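You operate a simulated robot arm through the tools that you are given. There is no shell and no other tool. Be economical: measure what you need, move in short steps, check, and stop when the job is done.

Carry out the task below with a simulated robot arm. There is one attempt and no reset: what you move stays moved.

Task
Strap the bench's carton once each side of its middle, then switch off.
Fine: the blue-label carton beside the machine; one strap with the stop at 1, one with the stop at 3; leave the strap knob alone.

It is judged by the outcome, as a careful person would: the job done as asked, and still so three seconds after it is handed in. It fails if anything else is knocked over, pushed out of place, dropped, spilled or broken.

Robot
A 7-joint arm with a fingered hand on a trunk, on a base that drives. Base frame: it is fixed to the floor where the robot stands at the start and does not move with it; the origin is under the middle of the robot, x ahead of it, y to its left, z up. Units: mm, degrees, N and s.
With the tool pointing down near the work surface it reaches from about 340 to 700 mm from the robot's upright axis, wherever it stands. Its first joint turns from -69.0 to 172.0 degrees. Places, roughly: stop bar [1100, 100, 900]; strap knob [700, -200, 700]; strap start button [700, -300, 700]; strapping machine switch [800, -100, 700]. Payload 3.2 kg.
The tool frame sits at the grasp point between the pads (the TCP): z along the fingers, y along the line on which they close. The tips reach 26 mm beyond it. Largest opening 88 mm; the body of the gripper starts 30 mm behind the TCP. The gripper is a hand of 5 fingers: y runs from the thumb to the fingers, the wrist lies at [-16, -108, -172] in the tool frame, and closing takes about 1.5 s.
Orientation is told as [roll, pitch, yaw] about the base's x, y, z axes, in that order, counted from this pose: with the fingers straight down and the wrist toward the robot, the tool's x, y and z point along [0, 1, 0], [1, 0, 0] and [0, 0, -1] of the base frame.

Tools
- The arm moves only by the tool step_arm. Its argument "motion" is a list of rows, each an object of numbers (a shift or turn left out is 0, a gripper value left out holds the last): "tx", "ty", "tz": the shift along the tool's x, y, z in units of 400 mm (1.0 is 400 mm); "rx", "ry", "rz": the turn, a rotation vector about the tool's x, y, z in units of 90 degrees (1.0 is 90 degrees). In form: [{"tx": .., "ty": .., "tz": .., "rx": .., "ry": .., "rz": ..}, ...]. A call has 1 to 12 rows; each row is the pose to reach, as a shift and turn from the pose commanded when the call began, along the tool's axes at that moment. "claw" is the finger opening in m, from 0 to 0.088, set as the call begins (left out, the last holds). A call with a number of a shift or a turn outside -1 to 1 is refused whole. A row lasts 0.2 s, in which the tool goes at most 50 mm and 8.6 degrees; a call with a longer step from one row to the next is refused whole, and so is a gripper value outside its range. A pose out of reach is approached as far as the arm can. The call stops where the force on the tool passes 60 N (or 10 N more than at its start, if that is more) or the arm is blocked; 0.2 s more then pass. The fingers move at their own pace (about 72 mm/s each) and stop on an object; they squeeze with about 21 N. The grip force told is the motor's: it shows also when the fingers shut on nothing. Time passes only in rows, and 0.2 s behind the last, so rows that repeat a pose let the fingers close. It gives the time, the measured TCP pose, the force on the tool (base axes), the opening and the grip force at its end, in the units of the frame above (readings bear some noise), with the torque about the TCP (base axes, N m) and any sound that the robot's microphone picked up, and new pictures: "show" is both (left out), scene, wrist or none.
- Cameras (640 x 400 px; columns grow to the right, rows downward): "scene" is now at [140.5, -23, 1311.1]; the picture's right is [-0.21, -0.98, -0.00], its down [-0.38, 0.08, -0.92] and it looks along [0.90, -0.20, -0.39] (base axes); focal length 265 px, centre (320, 200). "wrist" rides on the gripper at [67, -97, -117] in the tool frame; the picture's right is [-0.71, 0.33, -0.62], its down [-0.65, -0.65, 0.39] and it looks along [-0.28, 0.68, 0.68] (tool axes); focal length 234 px, centre (320, 200). There is no depth. A picture from a camera that has moved, and an enlarged one, comes with that camera's place and axes in the base frame and with its lens.
- move_column(by): slides the trunk up (or, below 0, down) by that many mm; the arm and the scene camera ride with it, the base frame stays. It gives what a move gives, with no picture.
- base_move(legs): drives the robot by 1 to 6 legs, each [ahead, left, turn to the left] in mm, mm and degrees, along the robot's own axes; the way and the turn of a leg run together, so that a leg with both is an arc; at most 1500 mm and 180 degrees a leg. The arm and the cameras ride along, it lands a little off, and it stops where it bumps. It gives what a move gives, and a new picture of the scene camera.
- finger_targets(index, middle, ring, little, thumb_bend, thumb_turn): sets how far each is bent, from 0 (flat) to 100 (curled in); at 30 the hand is open as for a grip, at 70 the pads meet at the TCP. One left out holds its place. A second passes; each finger stops where it meets its share of the squeeze, and holds until it gets a number again. A gripper value or a shape takes the hand back. It gives what a move gives, with no picture; readings hold the bend of each and the force on index, middle, ring, little, thumb and palm. thumb_turn goes from beside the hand (0) to across from the fingers (100), as for a grip.
- hand_shape(shape): the hand has 5 fingers and takes this shape, open, in about a second: jaw (thumb against the fingers, like two jaws); tri (thumb and two fingers); tip (a fingertip pinch); poke (one finger out to press); point (the index stretched); flat (the hand flat); cup (the hand cupped); fist (a fist). The gripper value then closes the fingers along that shape, each until it touches; the sizes above hold for jaw. It gives what a move gives, with no picture.
- pan_tilt(pan, tilt): turns the head with the scene camera to pan (to the left, within 86 degrees either way) and tilt (down, from -29 to 69), counted from straight ahead of the robot. It gives what a move gives, and a new picture of the scene camera.
- enlarge(camera, box): a new picture of the part [left, top, right, bottom] of that camera's present view, enlarged. It takes no simulated time.
- sign_off(): hands the job in; it is judged then, once.

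Go step by step. Nothing tells you exact positions but the pictures and the camera data: compare them with the known pose of the tool, close in by small moves and look again before you grip or let go. The budget is 120 turns and 260 pictures, counting those below and the enlarged ones. Unless the task says otherwise, let go and move clear before handing in, and close with one line.

The tools are called after "Request:" as name(argument=value, ...) on one line, values as JSON. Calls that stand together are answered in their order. step_arm: Moves the arm, as the interface text tells. Its arguments: {"type":"object","properties":{"motion":{"type":"array"},"claw":{"type":"number"},"show":{"type":"string","enum":["both","scene","wrist","none"]}},"required":["motion"]} The other tools are called the same way: move_column (by) slides the trunk up or down; hand_shape (shape) gives the hand a shape; finger_targets (index, middle, ring, little, thumb_bend, thumb_turn) moves the fingers one by one; base_move (legs) drives the base; pan_tilt (pan, tilt) turns the head that bears the scene camera; enlarge (camera, box) takes an enlarged picture of a part of a camera's view; sign_off () hands the job in.

At the start:

```text
t: 0.0
eef_pos: [527.1, -132.1, 1132.7]
tool_rot: [0.0, 0.0, 0.0]
wrist_force: [0.0, -0.3, -0.4]
ft_torque: [-0.04, 0.03, -0.01]
opening: 87.8
gripper_force: 0.1
shape: jaw
bend: [30.0, 30.0, 30.0, 30.0, 30.0, 97.0]
finger forces: [0.1, 0.0, 0.0, 0.0, 0.1, 0.0]
trunk travel left (down, up): [-600.0, 240.0]
robot x, y, heading: [-2.6, -0.1, 0.2]
head pan, tilt: [-12.4, 23.1]
```

scene: 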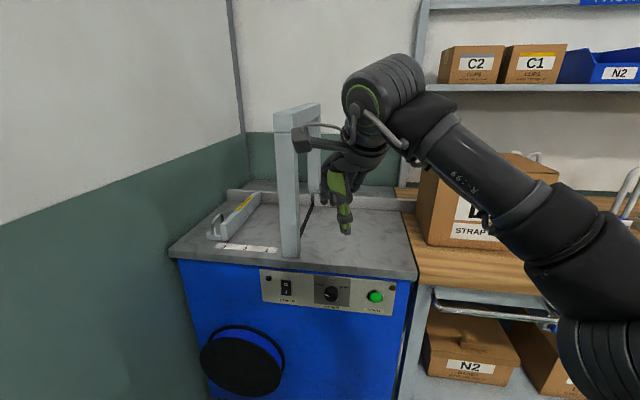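
wrist: 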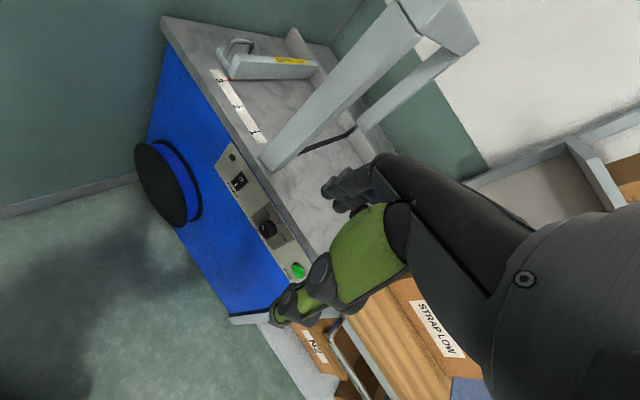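

I see a strapping machine ahead with a stop bar on its left, a switch, knob and green start button on its front, and a bench to the right with cartons. I'll take closer looks first.

Request:
enlarge(camera="scene", box=[160, 90, 420, 320])

Request:
pan_tilt(pan=-50, tilt=28)

```text
1.74 times, centred on (290, 205) of scene
camera zoom: at [140.5, -23.0, 1311.1], right [-0.21, -0.98, 0.0], down [-0.38, 0.08, -0.92], along [0.9, -0.2, -0.39], focal length 461 px, centre (372, 191)
```

zoom: 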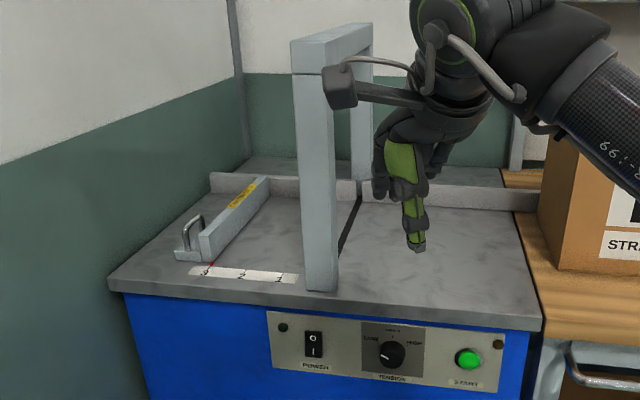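

```text
t: 1.0
eef_pos: [527.6, -132.2, 1132.5]
tool_rot: [-0.1, 0.0, 0.1]
wrist_force: [-0.1, -0.7, 0.0]
ft_torque: [-0.02, 0.0, 0.0]
opening: 88.0
gripper_force: 0.0
shape: jaw
bend: [30.0, 30.0, 30.0, 30.0, 30.0, 97.0]
finger forces: [0.0, 0.0, 0.0, 0.0, 0.1, 0.0]
trunk travel left (down, up): [-600.0, 240.0]
robot x, y, heading: [0.3, -1.8, 0.1]
head pan, tilt: [-50.0, 28.0]
camera scene: at [108.8, -73.0, 1303.2], right [-0.77, -0.64, 0.0], down [-0.3, 0.36, -0.88], along [0.57, -0.68, -0.47], focal length 265 px, centre (320, 200)
```

scene: 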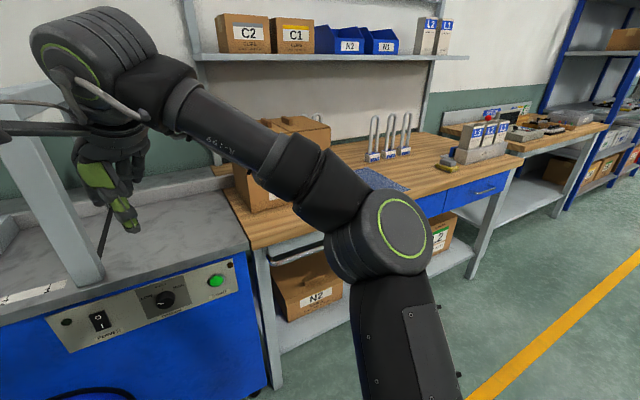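

The carton is partly hidden behind the arm. I'll zoom in on the bench and the panel.

Request:
enlarge(camera="scene", box=[210, 80, 430, 220])

Request:
enlarge(camera="scene", box=[40, 250, 260, 370])

Request:
enlarge(camera="wrist", box=[340, 250, 520, 400])

```text
2.86 times, centred on (320, 150) of scene
camera zoom: at [108.8, -73.0, 1303.2], right [-0.77, -0.64, 0.0], down [-0.3, 0.36, -0.88], along [0.57, -0.68, -0.47], focal length 758 px, centre (320, 343)
```

zoom: 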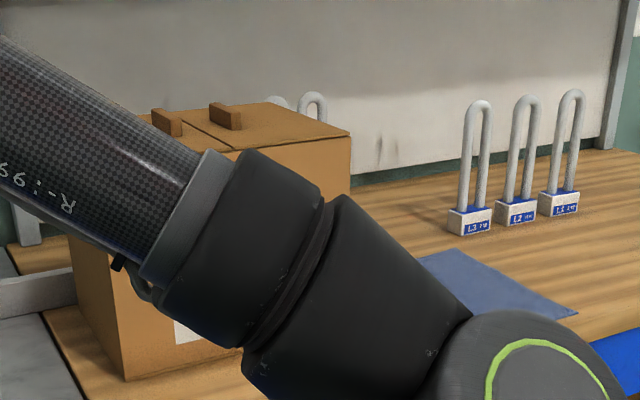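

```text
2.91 times, centred on (150, 310) of scene
camera zoom: at [108.8, -73.0, 1303.2], right [-0.77, -0.64, 0.0], down [-0.3, 0.36, -0.88], along [0.57, -0.68, -0.47], focal length 772 px, centre (814, -120)
```

zoom: 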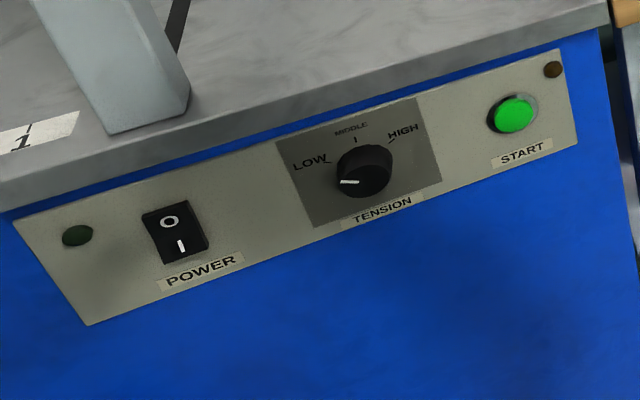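

```text
2.67 times, centred on (430, 325) of wrist
camera zoom: at [429.9, -64.2, 1248.5], right [0.33, -0.71, 0.62], down [-0.65, -0.65, -0.39], along [0.68, -0.28, -0.68], focal length 624 px, centre (27, -133)
```

zoom: 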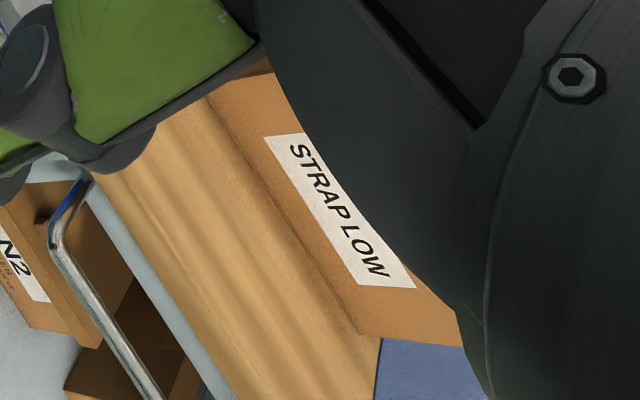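

The power lamp looks dark and the stop seems to sit at 3. I'll shift the hand left and up to clear the view of the carton.

Request:
step_arm(motion=[{"tx": 0.1, "tz": -0.05}, {"tx": 0.2, "tz": -0.1}, {"tx": 0.3, "tz": -0.15}, {"tx": 0.4, "tz": -0.2}, {"tx": 0.5, "tz": -0.25}, {"tx": 0.6, "tz": -0.3}, {"tx": 0.7, "tz": -0.3}, {"tx": 0.8, "tz": -0.3}], show="both")

```text
t: 3.0
eef_pos: [492.9, 81.0, 1205.7]
tool_rot: [5.5, 0.7, -4.9]
wrist_force: [-0.1, -0.2, -0.4]
ft_torque: [0.0, 0.01, 0.03]
opening: 87.8
gripper_force: 0.1
shape: jaw
bend: [30.0, 30.0, 30.0, 30.0, 30.0, 97.0]
finger forces: [0.1, 0.0, 0.0, 0.1, 0.1, 0.0]
out of reach, approached as far as the arm can: row 4, 5, 6, 7, 8
trunk travel left (down, up): [-600.0, 240.0]
robot x, y, heading: [2.7, 1.1, -0.2]
head pan, tilt: [-50.0, 28.0]
stopped in row 8: the arm was blocked; the commanded pose is now the measured one
camera scene: at [108.5, -73.1, 1303.3], right [-0.77, -0.64, 0.0], down [-0.3, 0.36, -0.88], along [0.57, -0.68, -0.47], focal length 265 px, centre (320, 200)
camera wrist: at [402.8, 145.8, 1328.9], right [0.27, -0.79, 0.55], down [-0.71, -0.55, -0.44], along [0.65, -0.27, -0.71], focal length 234 px, centre (320, 200)
```

scene: 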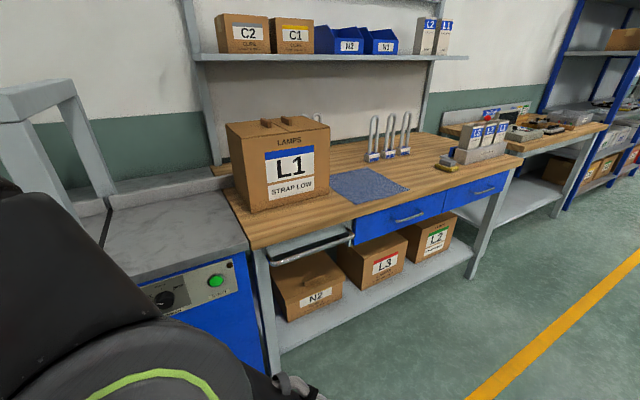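
wrist: 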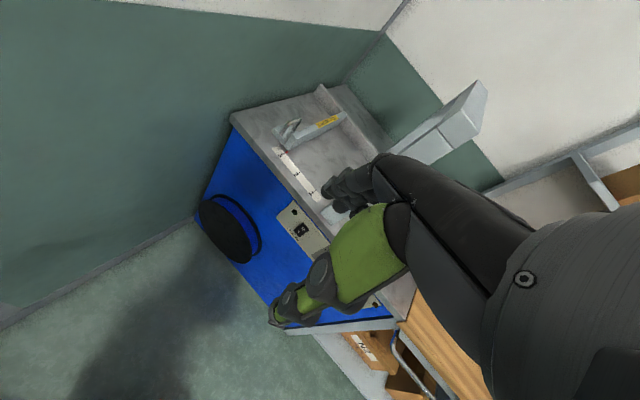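

The L1 carton has the blue label and stands on the bench just right of the machine. I'll zoom to measure it.

Request:
enlarge(camera="scene", box=[170, 90, 370, 220])

Request:
pan_tilt(pan=-28, tilt=28)

```text
3.08 times, centred on (270, 155) of scene
camera zoom: at [108.5, -73.1, 1303.3], right [-0.77, -0.64, 0.0], down [-0.3, 0.36, -0.88], along [0.57, -0.68, -0.47], focal length 816 px, centre (474, 338)
```

zoom: 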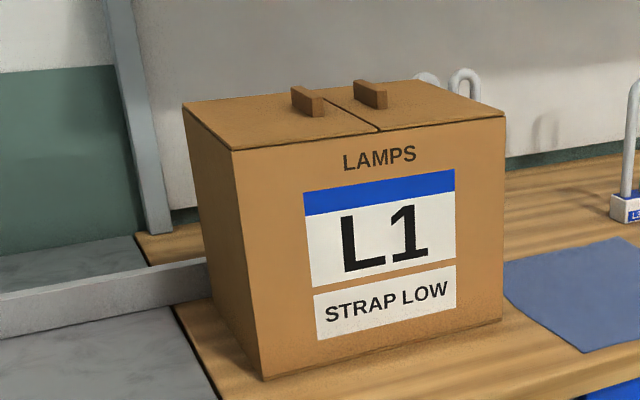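

```text
t: 3.9
eef_pos: [493.6, 80.4, 1205.9]
tool_rot: [5.5, 0.6, -4.9]
wrist_force: [0.3, -0.2, -0.1]
ft_torque: [0.01, 0.01, 0.0]
opening: 88.0
gripper_force: 0.0
shape: jaw
bend: [30.0, 30.0, 30.0, 30.0, 30.0, 97.0]
finger forces: [0.0, 0.1, 0.0, 0.0, 0.0, 0.1]
trunk travel left (down, up): [-600.0, 240.0]
robot x, y, heading: [-0.5, -3.3, -0.1]
head pan, tilt: [-28.0, 28.0]
camera scene: at [130.6, -46.3, 1303.2], right [-0.47, -0.88, 0.0], down [-0.41, 0.22, -0.88], along [0.78, -0.42, -0.47], focal length 265 px, centre (320, 200)
```

scene: 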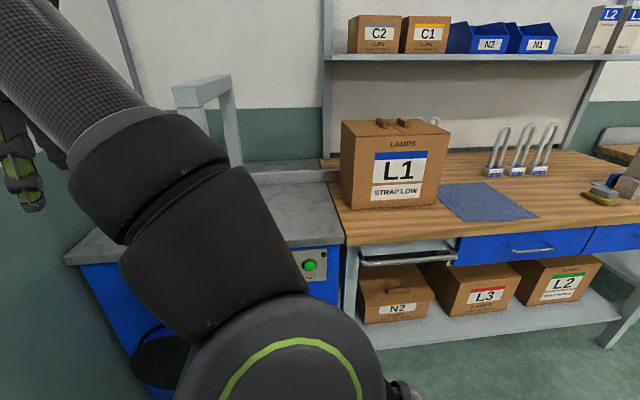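

I need a wider baseline to measure. I'll drive 400 mm to the right (floor is clear in front of the bench) and look again.

Request:
base_move(legs=[[0, -400, 0]])

Request:
pan_tilt(pan=5, tilt=28)

```text
t: 6.4
eef_pos: [495.3, -324.6, 1204.9]
tool_rot: [5.5, 0.7, -4.9]
wrist_force: [-0.4, -0.6, -1.3]
ft_torque: [-0.01, 0.0, -0.02]
opening: 88.1
gripper_force: 0.0
shape: jaw
bend: [30.0, 30.0, 30.0, 30.0, 30.0, 97.0]
finger forces: [0.0, 0.1, 0.1, 0.1, 0.0, 0.0]
trunk travel left (down, up): [-600.0, 240.0]
robot x, y, heading: [0.1, -405.5, 0.1]
head pan, tilt: [-28.0, 28.0]
camera scene: at [130.9, -453.0, 1303.2], right [-0.47, -0.88, 0.0], down [-0.41, 0.22, -0.88], along [0.78, -0.41, -0.47], focal length 265 px, centre (320, 200)
```

scene: 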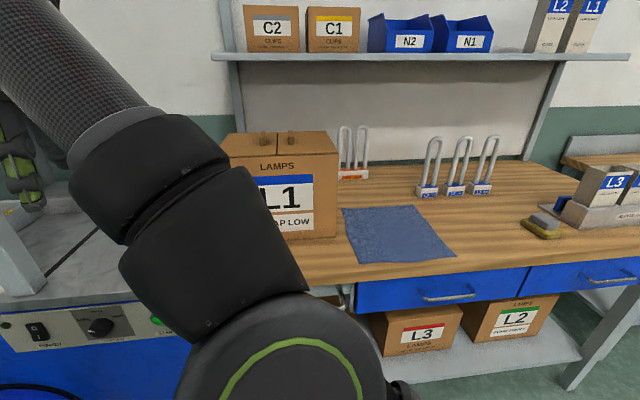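

```text
t: 7.4
eef_pos: [494.4, -324.4, 1205.3]
tool_rot: [5.5, 0.8, -4.8]
wrist_force: [-0.4, -0.4, 0.1]
ft_torque: [0.01, 0.02, 0.02]
opening: 87.8
gripper_force: 0.1
shape: jaw
bend: [30.0, 30.0, 30.0, 30.0, 30.0, 97.0]
finger forces: [0.1, 0.0, 0.1, 0.1, 0.0, 0.1]
trunk travel left (down, up): [-600.0, 240.0]
robot x, y, heading: [-0.7, -406.5, 0.1]
head pan, tilt: [5.0, 28.0]
camera scene: at [141.2, -401.9, 1303.2], right [0.09, -1.0, 0.0], down [-0.47, -0.04, -0.88], along [0.88, 0.08, -0.47], focal length 265 px, centre (320, 200)
```

scene: 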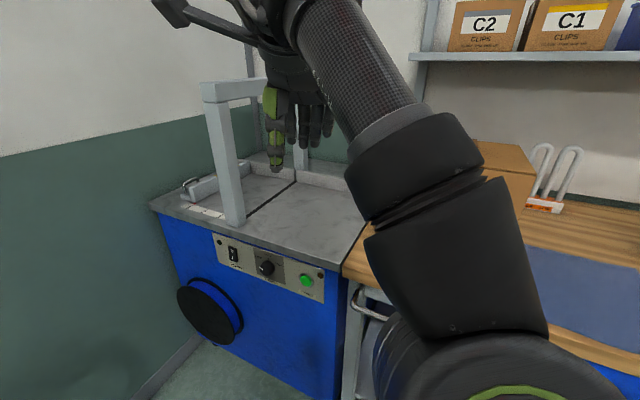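

The whole workstation appears yawed about -18.5° relative to my base frame, with the table front about 750 mm deep. I'll turn the robot to face it square, then look.

Request:
base_move(legs=[[0, 0, -18.5], [100, 200, 0]])

Request:
pan_tilt(pan=-25, tilt=30)

```text
t: 10.1
eef_pos: [651.7, -327.4, 1205.8]
tool_rot: [5.4, 0.7, -23.2]
wrist_force: [-0.5, 0.5, 0.1]
ft_torque: [-0.02, -0.01, -0.02]
opening: 87.7
gripper_force: 0.0
shape: jaw
bend: [30.0, 30.0, 30.0, 30.0, 30.0, 97.0]
finger forces: [0.0, 0.0, 0.0, 0.0, 0.0, 0.0]
trunk travel left (down, up): [-600.0, 240.0]
robot x, y, heading: [156.8, -253.5, -18.4]
head pan, tilt: [5.0, 28.0]
camera scene: at [293.9, -288.1, 1303.2], right [-0.23, -0.97, 0.0], down [-0.46, 0.11, -0.88], along [0.86, -0.2, -0.47], focal length 265 px, centre (320, 200)
```

scene: 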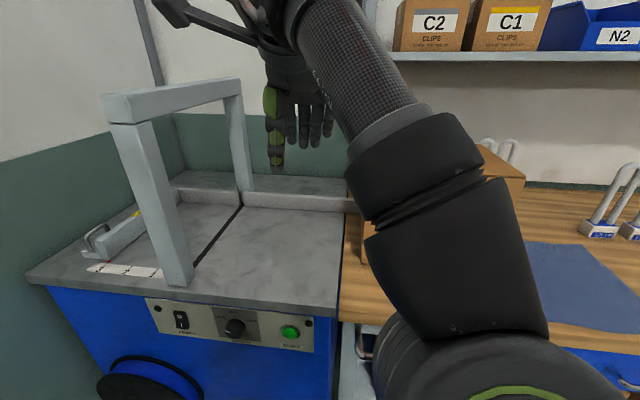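

```text
t: 11.1
eef_pos: [650.9, -327.5, 1204.9]
tool_rot: [5.5, 0.8, -23.3]
wrist_force: [0.4, -0.4, 0.8]
ft_torque: [0.01, 0.0, 0.01]
opening: 87.9
gripper_force: 0.1
shape: jaw
bend: [30.0, 30.0, 30.0, 30.0, 30.0, 97.0]
finger forces: [0.1, 0.0, 0.1, 0.1, 0.0, 0.1]
trunk travel left (down, up): [-600.0, 240.0]
robot x, y, heading: [155.1, -250.4, -18.5]
head pan, tilt: [-25.0, 30.0]
camera scene: at [270.5, -329.5, 1300.1], right [-0.69, -0.73, 0.0], down [-0.36, 0.34, -0.87], along [0.63, -0.59, -0.5], focal length 265 px, centre (320, 200)
```

scene: 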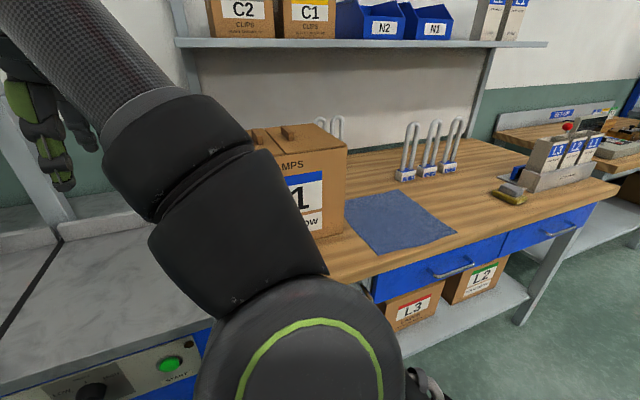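

The robot is now roughly square with the station. I'll look at the machine from here in close-ups.

Request:
pan_tilt(pan=22, tilt=35)

Request:
enlarge(camera="scene", box=[240, 230, 440, 355])

Request:
enlarge(camera="scene", box=[160, 120, 400, 270])

```text
t: 12.2
eef_pos: [650.6, -326.4, 1205.5]
tool_rot: [5.4, 0.7, -23.3]
wrist_force: [-0.1, 0.3, 0.4]
ft_torque: [-0.01, 0.03, -0.04]
opening: 88.0
gripper_force: 0.1
shape: jaw
bend: [30.0, 30.0, 30.0, 30.0, 30.0, 97.0]
finger forces: [0.0, 0.1, 0.0, 0.1, 0.1, 0.0]
trunk travel left (down, up): [-600.0, 240.0]
robot x, y, heading: [156.6, -249.7, -18.7]
head pan, tilt: [22.0, 35.0]
camera scene: at [292.5, -262.0, 1292.3], right [0.06, -1.0, 0.0], down [-0.57, -0.04, -0.82], along [0.82, 0.05, -0.57], focal length 265 px, centre (320, 200)
```

scene: 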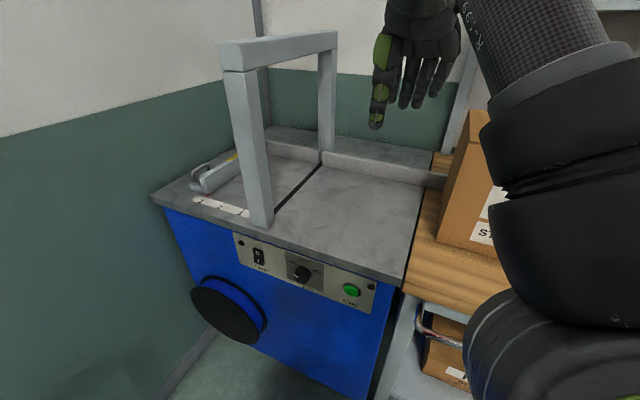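

```text
3.20 times, centred on (340, 292) of scene
camera zoom: at [292.5, -262.0, 1292.3], right [0.06, -1.0, 0.0], down [-0.57, -0.04, -0.82], along [0.82, 0.05, -0.57], focal length 849 px, centre (256, -96)
```

zoom: 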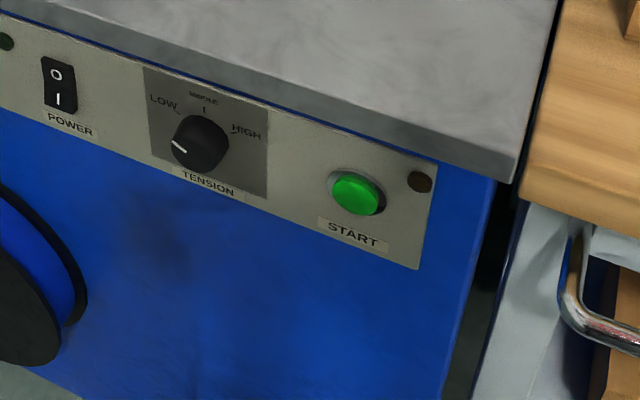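

```text
2.67 times, centred on (280, 195) of scene
camera zoom: at [292.5, -262.0, 1292.3], right [0.06, -1.0, 0.0], down [-0.57, -0.04, -0.82], along [0.82, 0.05, -0.57], focal length 707 px, centre (427, 213)
```

zoom: 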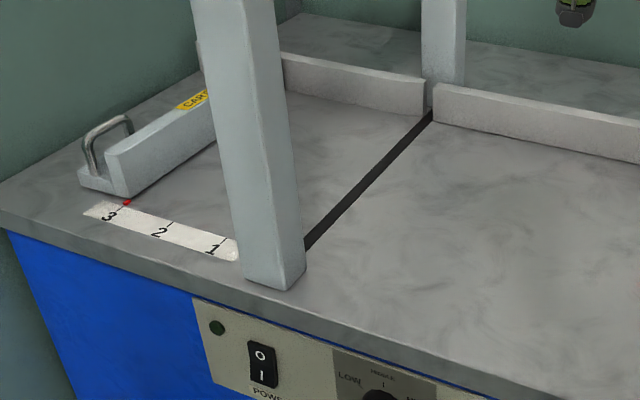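

The pointer stands at 3, the switch looks off (lamp dark). I'll use order: stop to 1, strap, stop to 3, strap. First I pull the hand back, level it and make a pointing finger.

Request:
step_arm(motion=[{"ty": -0.1, "ry": -0.03, "rz": -0.02}, {"ty": -0.2, "ry": -0.06, "rz": -0.053}, {"ty": -0.3, "ry": -0.06, "rz": -0.053}, {"ty": -0.4, "ry": -0.06, "rz": -0.053}], show="none")

Request:
hand_shape(shape="poke")

```text
t: 13.2
eef_pos: [503.2, -260.4, 1207.0]
tool_rot: [0.1, 0.4, -18.5]
wrist_force: [0.6, 0.5, 0.5]
ft_torque: [-0.03, 0.01, 0.0]
opening: 88.1
gripper_force: 0.1
shape: jaw
bend: [30.0, 30.0, 30.0, 30.0, 30.0, 97.0]
finger forces: [0.0, 0.0, 0.1, 0.1, 0.0, 0.0]
trunk travel left (down, up): [-600.0, 240.0]
robot x, y, heading: [158.9, -251.6, -18.5]
head pan, tilt: [22.0, 35.0]
```

```text
t: 14.1
eef_pos: [504.8, -261.7, 1206.3]
tool_rot: [0.1, 0.5, -18.5]
wrist_force: [-0.1, -0.8, -0.4]
ft_torque: [-0.02, 0.01, 0.06]
opening: 0.0
gripper_force: 0.1
shape: poke
bend: [70.0, 70.0, 99.0, 99.0, 0.0, 100.0]
finger forces: [0.0, 0.1, 0.0, 0.0, 0.0, 0.0]
trunk travel left (down, up): [-600.0, 240.0]
robot x, y, heading: [157.4, -247.1, -18.3]
head pan, tilt: [22.0, 35.0]
```

The hand is level; I'll look at the poke shape.

Request:
step_arm(motion=[{"rx": -0.09}, {"rx": -0.18}, {"rx": -0.27}, {"rx": -0.36}, {"rx": -0.45}, {"rx": -0.54}, {"rx": -0.63}, {"rx": -0.72}, {"rx": -0.81}], show="both")

```text
t: 16.1
eef_pos: [504.9, -264.3, 1208.3]
tool_rot: [0.5, -72.6, -19.0]
wrist_force: [0.3, 0.3, -0.3]
ft_torque: [0.0, -0.02, -0.02]
opening: 0.1
gripper_force: 0.1
shape: poke
bend: [70.0, 70.0, 99.0, 99.0, 0.0, 100.0]
finger forces: [0.0, 0.0, 0.1, 0.0, 0.0, 0.0]
trunk travel left (down, up): [-600.0, 240.0]
robot x, y, heading: [159.1, -248.4, -18.3]
head pan, tilt: [22.0, 35.0]
camera scene: at [292.9, -261.8, 1292.2], right [0.06, -1.0, 0.0], down [-0.57, -0.04, -0.82], along [0.82, 0.05, -0.57], focal length 265 px, centre (320, 200)
camera wrist: at [391.9, -154.2, 1148.8], right [-0.69, -0.52, 0.5], down [-0.04, -0.67, -0.74], along [0.72, -0.53, 0.45], focal length 234 px, centre (320, 200)
```

scene: 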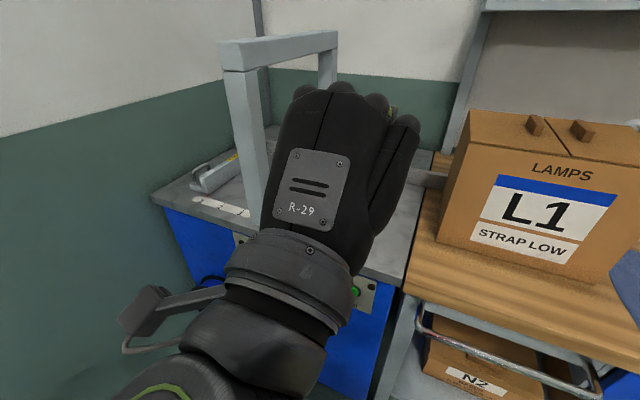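
wrist: 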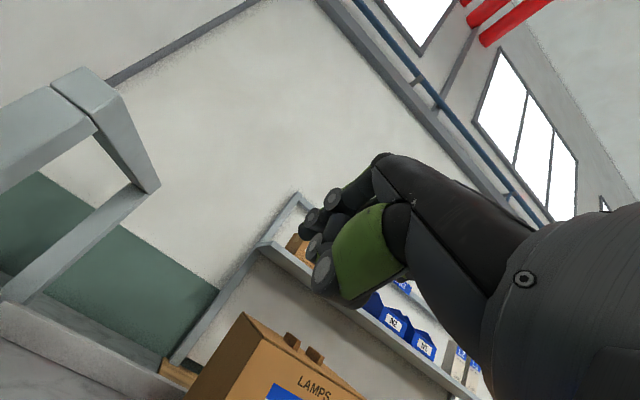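

The hand is now forward-pointing, palm down. I'll zoom on the fingertips to learn where they are.

Request:
enlarge(camera="wrist", box=[250, 130, 450, 310])

Request:
finger_targets(middle=99)

Request:
enlarge(camera="wrist", box=[250, 130, 450, 310])

```text
2.22 times, centred on (350, 220) of wrist
camera zoom: at [391.9, -154.2, 1148.8], right [-0.69, -0.52, 0.5], down [-0.04, -0.67, -0.74], along [0.72, -0.53, 0.45], focal length 520 px, centre (253, 156)
```

zoom: 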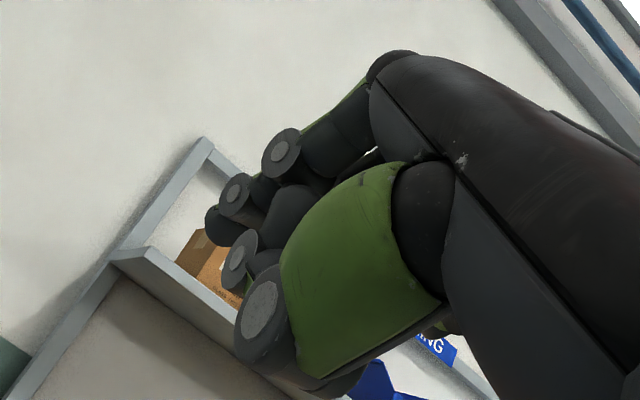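

```text
t: 17.1
eef_pos: [504.9, -264.2, 1207.5]
tool_rot: [0.4, -72.3, -18.8]
wrist_force: [-0.6, 0.1, -0.9]
ft_torque: [0.02, 0.01, 0.02]
opening: 19.7
gripper_force: 0.0
shape: fingers
bend: [70.0, 99.0, 99.0, 99.0, 0.0, 100.0]
finger forces: [0.0, 0.0, 0.1, 0.0, 0.1, 0.0]
trunk travel left (down, up): [-600.0, 240.0]
robot x, y, heading: [153.7, -251.2, -18.1]
head pan, tilt: [22.0, 35.0]
```

```text
2.22 times, centred on (350, 220) of wrist
camera zoom: at [391.8, -154.3, 1149.0], right [-0.69, -0.51, 0.5], down [-0.04, -0.67, -0.74], along [0.72, -0.54, 0.44], focal length 520 px, centre (253, 156)
```

zoom: 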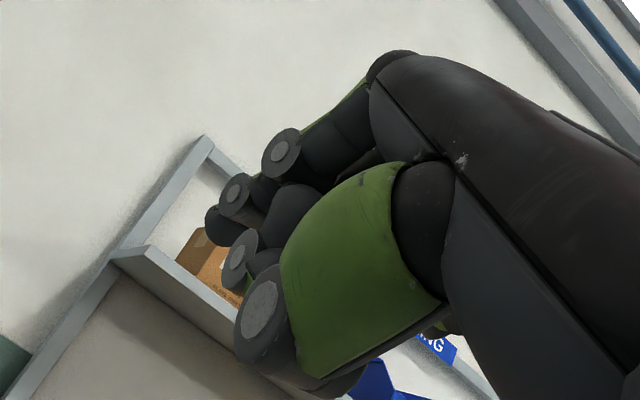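

Index tip lies about 25 mm beyond the TCP. I'll strafe left in front of the switch and lower the trunk toward the panel height.

Request:
base_move(legs=[[0, 270, 0]])

Request:
move_column(by=-300)

Request:
pan_tilt(pan=10, tilt=35)

```text
t: 19.1
eef_pos: [591.8, -4.9, 1206.1]
tool_rot: [0.3, -72.3, -19.0]
wrist_force: [1.2, -0.2, -0.9]
ft_torque: [0.01, -0.02, 0.0]
opening: 19.6
gripper_force: 0.1
shape: fingers
bend: [70.0, 99.0, 99.0, 99.0, 0.0, 100.0]
finger forces: [0.0, 0.0, 0.1, 0.1, 0.0, 0.1]
trunk travel left (down, up): [-600.0, 240.0]
robot x, y, heading: [243.7, 13.6, -18.6]
head pan, tilt: [22.0, 35.0]
camera scene: at [378.7, -2.3, 1292.3], right [0.06, -1.0, 0.0], down [-0.57, -0.04, -0.82], along [0.82, 0.05, -0.57], focal length 265 px, centre (320, 200)
```

scene: 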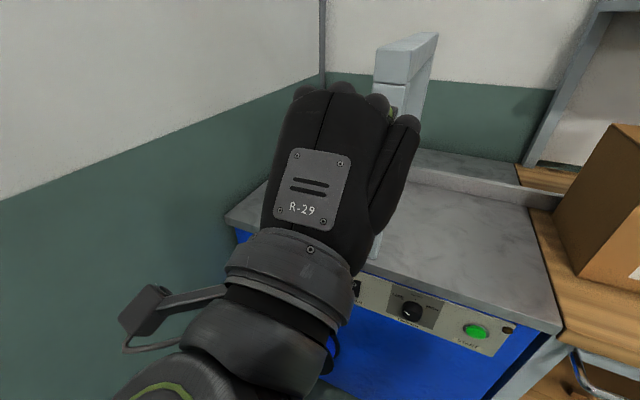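

```text
t: 22.1
eef_pos: [589.7, -5.1, 906.7]
tool_rot: [0.4, -72.4, -19.0]
wrist_force: [-0.1, -0.1, 1.2]
ft_torque: [-0.02, 0.0, 0.01]
opening: 19.8
gripper_force: 0.2
shape: fingers
bend: [70.0, 99.0, 99.0, 99.0, 0.0, 100.0]
finger forces: [0.0, 0.0, 0.0, 0.1, 0.0, 0.0]
trunk travel left (down, up): [-300.0, 540.0]
robot x, y, heading: [241.7, 10.2, -18.5]
head pan, tilt: [22.0, 35.0]
```

```text
t: 22.8
eef_pos: [591.4, -4.7, 908.0]
tool_rot: [0.4, -72.5, -19.0]
wrist_force: [0.3, 0.6, 0.3]
ft_torque: [0.0, 0.0, 0.01]
opening: 20.1
gripper_force: 0.1
shape: fingers
bend: [70.0, 99.0, 99.0, 99.0, 0.0, 100.0]
finger forces: [0.0, 0.0, 0.0, 0.0, 0.0, 0.1]
trunk travel left (down, up): [-300.0, 540.0]
robot x, y, heading: [246.0, 13.7, -18.4]
head pan, tilt: [10.0, 35.0]
camera scene: at [377.7, -21.3, 992.3], right [-0.15, -0.99, 0.0], down [-0.57, 0.08, -0.82], along [0.81, -0.12, -0.57], focal length 265 px, centre (320, 200)
```

scene: 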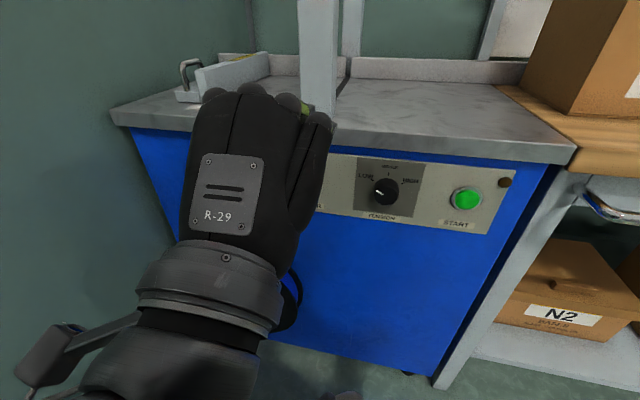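

Refining geometry: station yaw is about -22°, switch near depth 764, height ~742, table top ~850. I'll align heading and lower in front of the switch.

Request:
base_move(legs=[[0, 0, -3.5], [0, 35, 0]])

Request:
move_column(by=-155)

Request:
step_arm(motion=[{"tz": 0.05}, {"tz": 0.1}, {"tz": 0.15}], show="both")

```text
t: 24.1
eef_pos: [601.9, 6.2, 906.6]
tool_rot: [0.3, -72.5, -22.4]
wrist_force: [-0.2, 0.9, 0.9]
ft_torque: [-0.02, 0.02, -0.02]
opening: 19.6
gripper_force: 0.0
shape: fingers
bend: [70.0, 99.0, 99.0, 99.0, 0.0, 100.0]
finger forces: [0.0, 0.0, 0.1, 0.0, 0.0, 0.0]
trunk travel left (down, up): [-300.0, 540.0]
robot x, y, heading: [255.6, 44.8, -21.9]
head pan, tilt: [10.0, 35.0]
camera scene: at [388.8, 3.1, 992.3], right [-0.21, -0.98, 0.0], down [-0.56, 0.12, -0.82], along [0.8, -0.17, -0.57], focal length 265 px, centre (320, 200)
```

scene: 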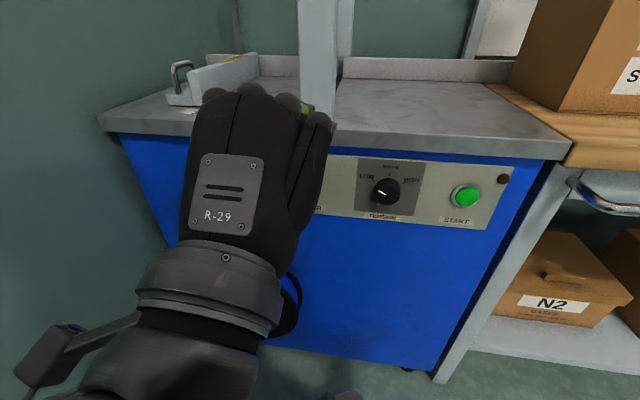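

```text
t: 25.9
eef_pos: [601.7, 6.3, 751.7]
tool_rot: [0.5, -72.4, -22.5]
wrist_force: [0.4, 0.3, -0.5]
ft_torque: [0.0, 0.0, -0.01]
opening: 19.5
gripper_force: 0.0
shape: fingers
bend: [70.0, 99.0, 99.0, 99.0, 0.0, 100.0]
finger forces: [0.0, 0.0, 0.1, 0.0, 0.1, 0.1]
trunk travel left (down, up): [-145.0, 695.0]
robot x, y, heading: [255.6, 43.6, -21.9]
head pan, tilt: [10.0, 35.0]
```

```text
t: 26.7
eef_pos: [655.3, -15.6, 733.3]
tool_rot: [0.6, -72.4, -22.5]
wrist_force: [0.4, 0.1, -0.1]
ft_torque: [-0.01, -0.02, 0.0]
opening: 19.6
gripper_force: 0.0
shape: fingers
bend: [70.0, 99.0, 99.0, 99.0, 0.0, 100.0]
finger forces: [0.0, 0.0, 0.0, 0.1, 0.1, 0.0]
trunk travel left (down, up): [-145.0, 695.0]
robot x, y, heading: [257.1, 44.5, -21.9]
head pan, tilt: [10.0, 35.0]
camera scene: at [388.7, 2.9, 837.3], right [-0.21, -0.98, 0.0], down [-0.56, 0.12, -0.82], along [0.8, -0.17, -0.57], focal length 265 px, centre (320, 200)
camera wrist: at [549.1, 100.4, 675.5], right [-0.72, -0.47, 0.5], down [-0.08, -0.66, -0.74], along [0.68, -0.58, 0.44], focal length 234 px, centre (320, 200)
```

scene: 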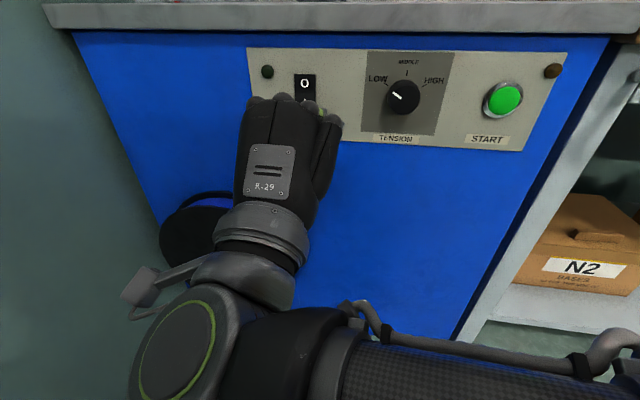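
wrist: 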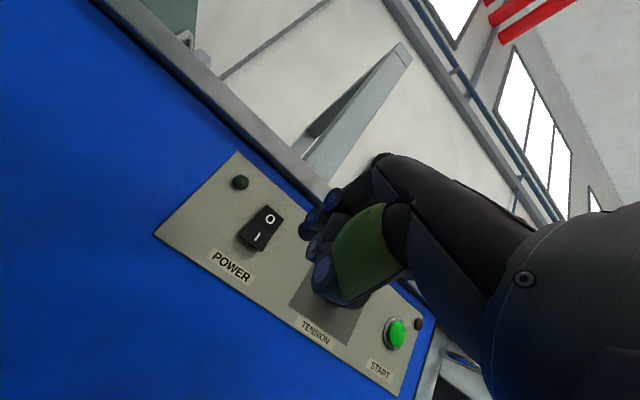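

The finger is near the switch. I'll stretch the index so that it alone protrudes, and check.

Request:
step_arm(motion=[{"tz": -0.1}], show="none")

Request:
finger_targets(index=25, thumb_bend=40, thumb_turn=50)

Request:
enlarge(camera="wrist", box=[160, 100, 480, 340])

Request:
enlarge(camera="scene", box=[200, 40, 440, 240])

```text
t: 27.1
eef_pos: [619.0, -0.9, 745.2]
tool_rot: [0.4, -72.5, -22.5]
wrist_force: [0.3, 0.5, -0.7]
ft_torque: [0.02, 0.01, -0.01]
opening: 19.7
gripper_force: 0.1
shape: fingers
bend: [70.0, 99.0, 99.0, 99.0, 0.0, 100.0]
finger forces: [0.1, 0.0, 0.0, 0.0, 0.1, 0.1]
trunk travel left (down, up): [-145.0, 695.0]
robot x, y, heading: [256.9, 42.7, -22.0]
head pan, tilt: [10.0, 35.0]
```

```text
t: 28.1
eef_pos: [619.1, -0.8, 745.3]
tool_rot: [0.5, -72.3, -22.5]
wrist_force: [-0.4, 0.1, 0.0]
ft_torque: [-0.01, 0.0, 0.03]
opening: 94.7
gripper_force: 0.0
shape: fingers
bend: [25.0, 99.0, 99.0, 99.0, 40.0, 49.0]
finger forces: [0.0, 0.0, 0.0, 0.0, 0.1, 0.0]
trunk travel left (down, up): [-145.0, 695.0]
robot x, y, heading: [256.1, 42.8, -22.0]
head pan, tilt: [10.0, 35.0]
```

```text
1.67 times, centred on (320, 220) of wrist
camera zoom: at [513.3, 116.1, 687.3], right [-0.72, -0.47, 0.5], down [-0.08, -0.67, -0.74], along [0.68, -0.58, 0.44], focal length 390 px, centre (320, 167)
```

zoom: 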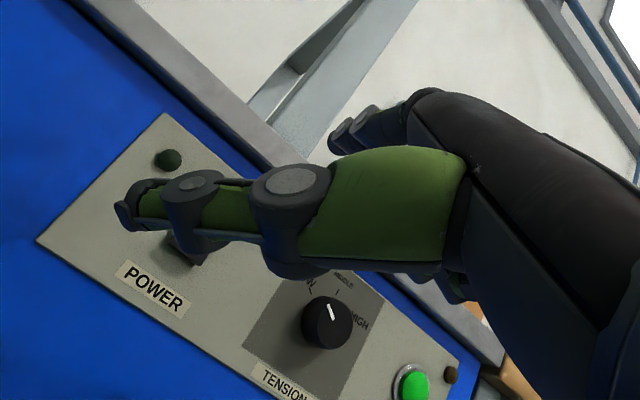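

```text
2.00 times, centred on (320, 140) of scene
camera zoom: at [388.7, 2.9, 837.3], right [-0.21, -0.98, 0.0], down [-0.56, 0.12, -0.82], along [0.8, -0.17, -0.57], focal length 530 px, centre (320, 320)
```

zoom: 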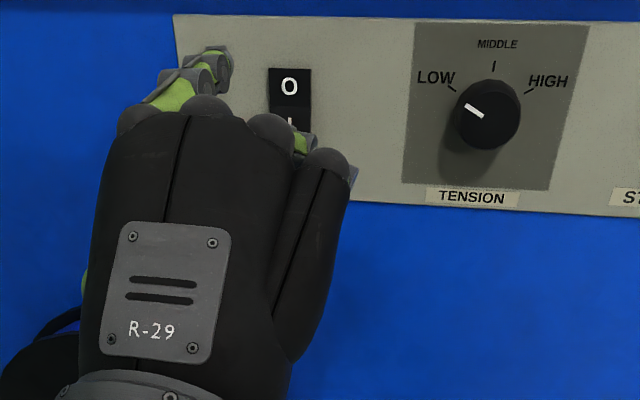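

The straight index rises out of line, so I return to the poke shape and check its tip carefully.

Request:
hand_shape(shape="poke")

Request:
step_arm(motion=[{"tz": 0.1}, {"tz": 0.2}], show="none")

Request:
enlarge(camera="wrist", box=[200, 140, 440, 320])

Request:
enlarge(camera="scene", box=[220, 50, 400, 170])

```text
t: 29.0
eef_pos: [618.5, -0.6, 745.8]
tool_rot: [0.6, -72.4, -22.4]
wrist_force: [-0.2, 0.4, 0.8]
ft_torque: [-0.02, -0.01, -0.03]
opening: 0.1
gripper_force: 0.1
shape: poke
bend: [70.0, 70.0, 99.0, 99.0, 0.0, 100.0]
finger forces: [0.0, 0.1, 0.0, 0.0, 0.0, 0.0]
trunk travel left (down, up): [-145.0, 695.0]
robot x, y, heading: [254.8, 41.7, -22.2]
head pan, tilt: [10.0, 35.0]
```

```text
t: 29.6
eef_pos: [688.5, -30.2, 719.6]
tool_rot: [0.4, -72.4, -22.3]
wrist_force: [-0.3, -0.6, 0.8]
ft_torque: [0.01, -0.04, 0.02]
opening: 0.2
gripper_force: 0.0
shape: poke
bend: [70.0, 70.0, 99.0, 99.0, 0.0, 100.0]
finger forces: [0.0, 0.0, 0.1, 0.0, 0.1, 0.0]
trunk travel left (down, up): [-145.0, 695.0]
robot x, y, heading: [256.0, 38.2, -21.7]
head pan, tilt: [10.0, 35.0]
```

```text
2.22 times, centred on (320, 230) of wrist
camera zoom: at [583.0, 85.7, 661.9], right [-0.72, -0.47, 0.5], down [-0.08, -0.67, -0.74], along [0.68, -0.58, 0.44], focal length 520 px, centre (320, 133)
```

zoom: 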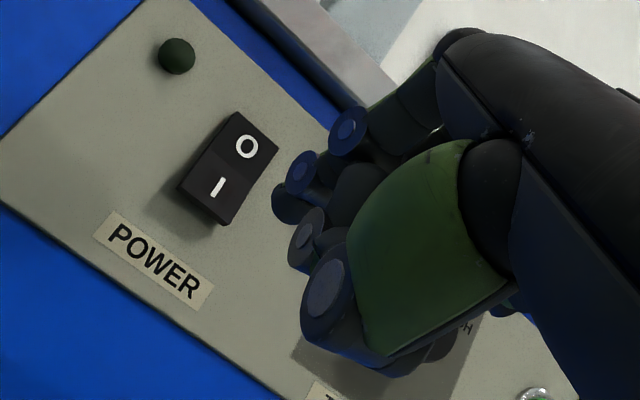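

```text
3.33 times, centred on (310, 110) of scene
camera zoom: at [388.7, 2.9, 837.3], right [-0.21, -0.98, 0.0], down [-0.56, 0.12, -0.82], along [0.8, -0.17, -0.57], focal length 884 px, centre (353, 500)
```

zoom: 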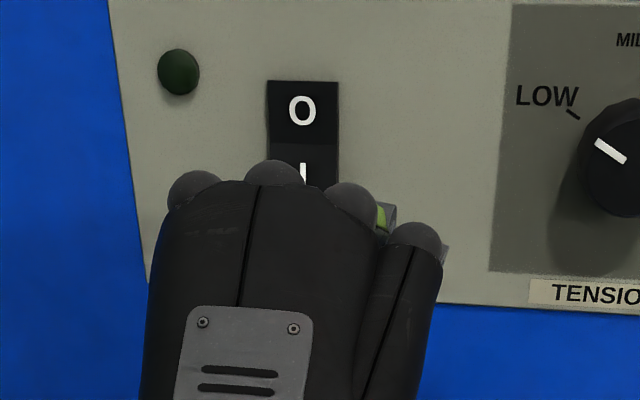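

The index tip leads by ~10 mm over the thumb and is laterally on the rocker. I'll go forward horizontally to just in front of the "I" half.

Request:
step_arm(motion=[{"tz": 0.055, "ty": 0.032}, {"tz": 0.11, "ty": 0.063}, {"tz": 0.155, "ty": 0.09}], show="none")

Request:
enlarge(camera="wrist", box=[200, 140, 440, 320])

Request:
enlarge(camera="scene", box=[220, 50, 400, 170])

```text
t: 30.4
eef_pos: [754.7, -57.6, 735.8]
tool_rot: [0.4, -72.5, -22.4]
wrist_force: [-0.2, -0.4, 0.5]
ft_torque: [-0.01, -0.01, 0.02]
opening: 0.0
gripper_force: 0.1
shape: poke
bend: [70.0, 70.0, 99.0, 99.0, 0.0, 100.0]
finger forces: [0.1, 0.0, 0.0, 0.0, 0.0, 0.0]
trunk travel left (down, up): [-145.0, 695.0]
robot x, y, heading: [257.7, 40.7, -22.1]
head pan, tilt: [10.0, 35.0]
```

```text
2.22 times, centred on (320, 230) of wrist
camera zoom: at [649.5, 59.1, 678.0], right [-0.72, -0.47, 0.5], down [-0.08, -0.67, -0.74], along [0.68, -0.58, 0.44], focal length 520 px, centre (320, 133)
```

zoom: 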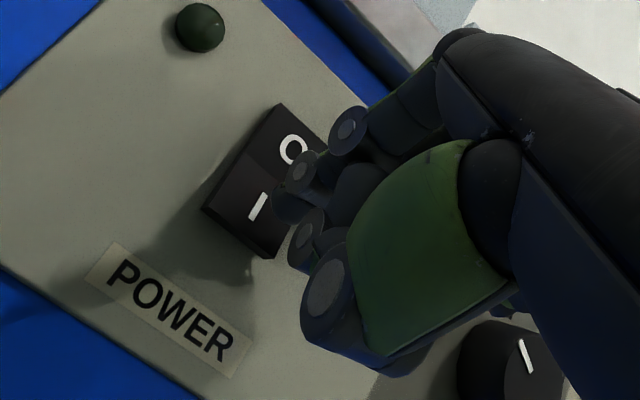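

```text
3.33 times, centred on (310, 110) of scene
camera zoom: at [388.7, 2.9, 837.3], right [-0.21, -0.98, 0.0], down [-0.56, 0.12, -0.82], along [0.8, -0.17, -0.57], focal length 884 px, centre (353, 500)
```

zoom: 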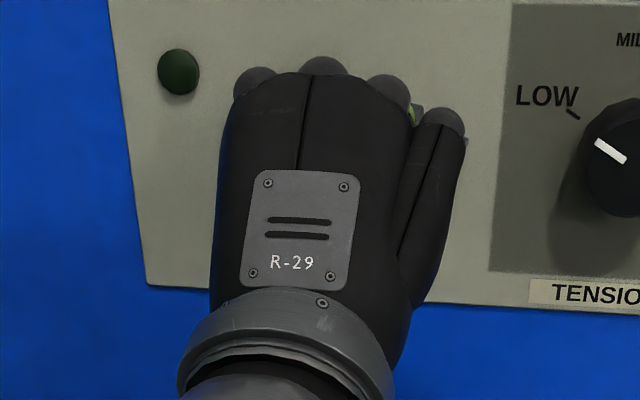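

The tip is about to meet the "I" half. I press forward in small steps.

Request:
step_arm(motion=[{"tz": 0.012, "ty": 0.0038}, {"tz": 0.024, "ty": 0.0075}, {"tz": 0.036, "ty": 0.0113}, {"tz": 0.045, "ty": 0.0143}], show="none")

Request:
enlarge(camera="wrist", box=[200, 140, 440, 320])

```text
t: 31.4
eef_pos: [767.5, -58.1, 741.1]
tool_rot: [0.3, -73.0, -21.9]
wrist_force: [-33.5, 13.0, -2.1]
ft_torque: [0.11, 0.24, 0.12]
opening: 0.2
gripper_force: 0.1
shape: poke
bend: [71.0, 70.0, 99.0, 99.0, 0.0, 100.0]
finger forces: [32.7, 4.4, 0.0, 0.0, 0.0, 0.1]
trunk travel left (down, up): [-145.0, 695.0]
robot x, y, heading: [256.8, 43.6, -21.8]
head pan, tilt: [10.0, 35.0]
heard: click
```

```text
2.22 times, centred on (320, 230) of wrist
camera zoom: at [661.5, 56.4, 681.4], right [-0.73, -0.47, 0.5], down [-0.07, -0.67, -0.74], along [0.68, -0.57, 0.45], focal length 520 px, centre (320, 133)
```

zoom: 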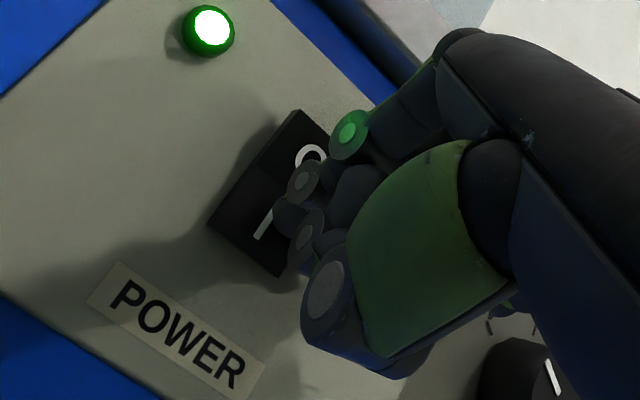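

Click heard and the power lamp is lit. I back off and rise to work on the stop bar.

Request:
step_arm(motion=[{"tz": -0.1}, {"tz": -0.2}, {"tz": -0.3}, {"tz": -0.4}], show="none")

Request:
move_column(by=395)

Request:
pan_tilt(pan=18, tilt=40)

```text
t: 32.4
eef_pos: [629.4, -5.2, 785.3]
tool_rot: [0.3, -72.4, -22.3]
wrist_force: [0.6, 0.2, 1.2]
ft_torque: [0.02, -0.02, 0.02]
opening: 0.1
gripper_force: 0.0
shape: poke
bend: [70.0, 70.0, 99.0, 99.0, 0.0, 100.0]
finger forces: [0.0, 0.1, 0.1, 0.0, 0.1, 0.0]
trunk travel left (down, up): [-145.0, 695.0]
robot x, y, heading: [258.6, 44.8, -22.0]
head pan, tilt: [10.0, 35.0]
```

```text
t: 36.2
eef_pos: [629.8, -4.6, 1179.7]
tool_rot: [0.5, -72.4, -22.6]
wrist_force: [-0.8, 0.5, 0.0]
ft_torque: [0.04, 0.03, -0.04]
opening: 0.0
gripper_force: 0.1
shape: poke
bend: [70.0, 70.0, 99.0, 99.0, 0.0, 100.0]
finger forces: [0.0, 0.0, 0.1, 0.0, 0.1, 0.1]
trunk travel left (down, up): [-540.0, 300.0]
robot x, y, heading: [254.6, 43.8, -21.8]
head pan, tilt: [10.0, 35.0]
```

```text
t: 36.9
eef_pos: [630.5, -4.5, 1179.7]
tool_rot: [0.4, -72.3, -22.5]
wrist_force: [-0.1, 0.1, 1.0]
ft_torque: [0.0, 0.0, -0.02]
opening: 0.0
gripper_force: 0.1
shape: poke
bend: [70.0, 70.0, 99.0, 99.0, 0.0, 100.0]
finger forces: [0.0, 0.0, 0.1, 0.0, 0.0, 0.0]
trunk travel left (down, up): [-540.0, 300.0]
robot x, y, heading: [253.9, 42.2, -21.9]
head pan, tilt: [18.0, 40.0]
camera scene: at [387.4, 15.2, 1224.7], right [-0.07, -1.0, 0.0], down [-0.64, 0.04, -0.77], along [0.76, -0.05, -0.64], focal length 265 px, centre (320, 200)
```

scene: 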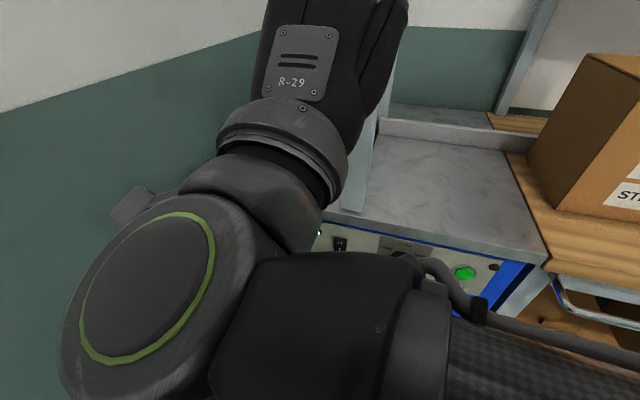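

The arm blocks the view; I'll turn the hand back to pointing down and use the wrist camera too.

Request:
step_arm(motion=[{"rx": 0.09}, {"rx": 0.18}, {"rx": 0.27}, {"rx": 0.36}, {"rx": 0.45}, {"rx": 0.54}, {"rx": 0.63}, {"rx": 0.72}, {"rx": 0.805}], show="both")

```text
t: 38.9
eef_pos: [628.3, -2.6, 1180.8]
tool_rot: [0.0, -0.1, -21.8]
wrist_force: [-0.2, 0.1, -0.3]
ft_torque: [-0.03, 0.02, -0.01]
opening: 0.0
gripper_force: 0.1
shape: poke
bend: [70.0, 70.0, 99.0, 99.0, 0.0, 100.0]
finger forces: [0.1, 0.0, 0.1, 0.0, 0.1, 0.0]
trunk travel left (down, up): [-540.0, 300.0]
robot x, y, heading: [255.0, 46.3, -21.9]
head pan, tilt: [18.0, 40.0]
camera scene: at [387.9, 16.4, 1225.1], right [-0.07, -1.0, 0.0], down [-0.64, 0.04, -0.77], along [0.77, -0.05, -0.64], focal length 265 px, centre (320, 200)
camera wrist: at [562.6, 97.6, 1297.4], right [0.04, -0.78, 0.62], down [-0.85, -0.36, -0.39], along [0.53, -0.51, -0.68], focal length 234 px, centre (320, 200)
```

scene: 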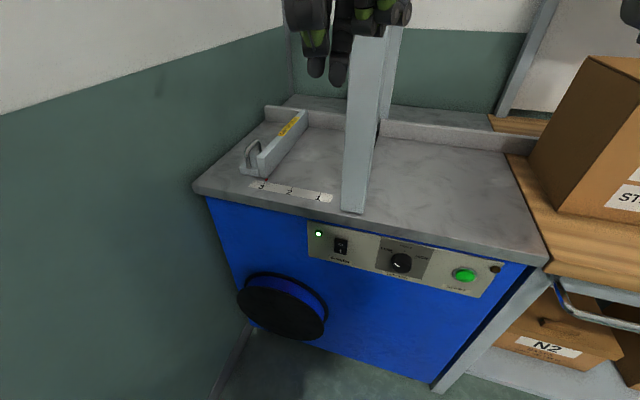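
wrist: 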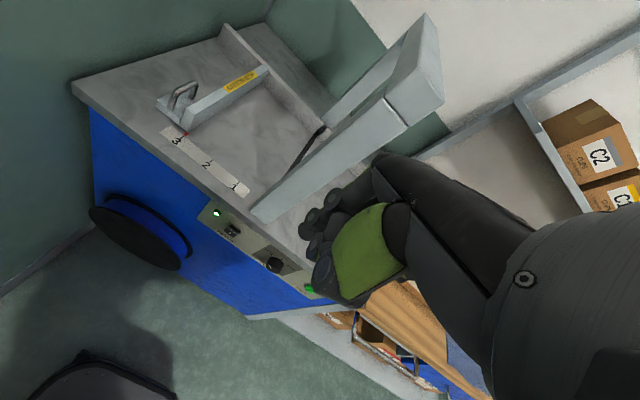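

Excellent clear view. I'll zoom into the stop bar in both cameras to triangulate it.

Request:
enlarge(camera="scene", box=[220, 90, 400, 220])

Request:
enlarge(camera="wrist", box=[140, 40, 340, 210])

```text
3.08 times, centred on (310, 155) of scene
camera zoom: at [387.9, 16.4, 1225.1], right [-0.07, -1.0, 0.0], down [-0.64, 0.04, -0.77], along [0.77, -0.05, -0.64], focal length 816 px, centre (351, 338)
```

zoom: 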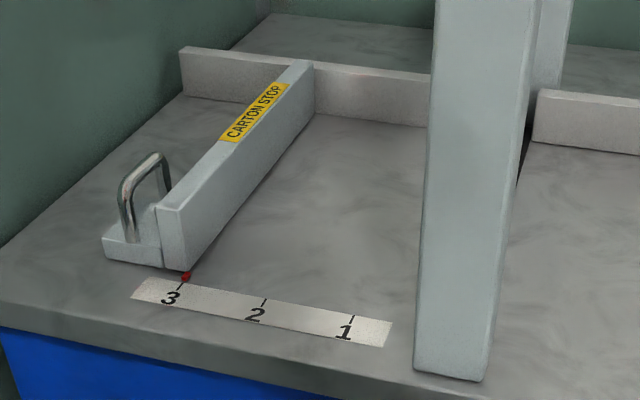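

```text
2.35 times, centred on (240, 125) of wrist
camera zoom: at [562.6, 97.6, 1297.4], right [0.04, -0.78, 0.62], down [-0.85, -0.36, -0.39], along [0.53, -0.51, -0.68], focal length 551 px, centre (508, 376)
```

zoom: 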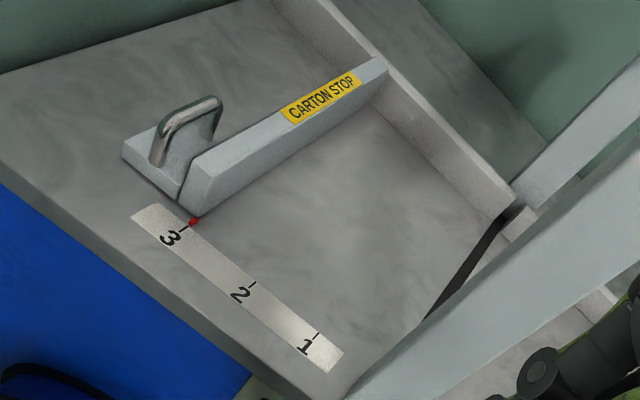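

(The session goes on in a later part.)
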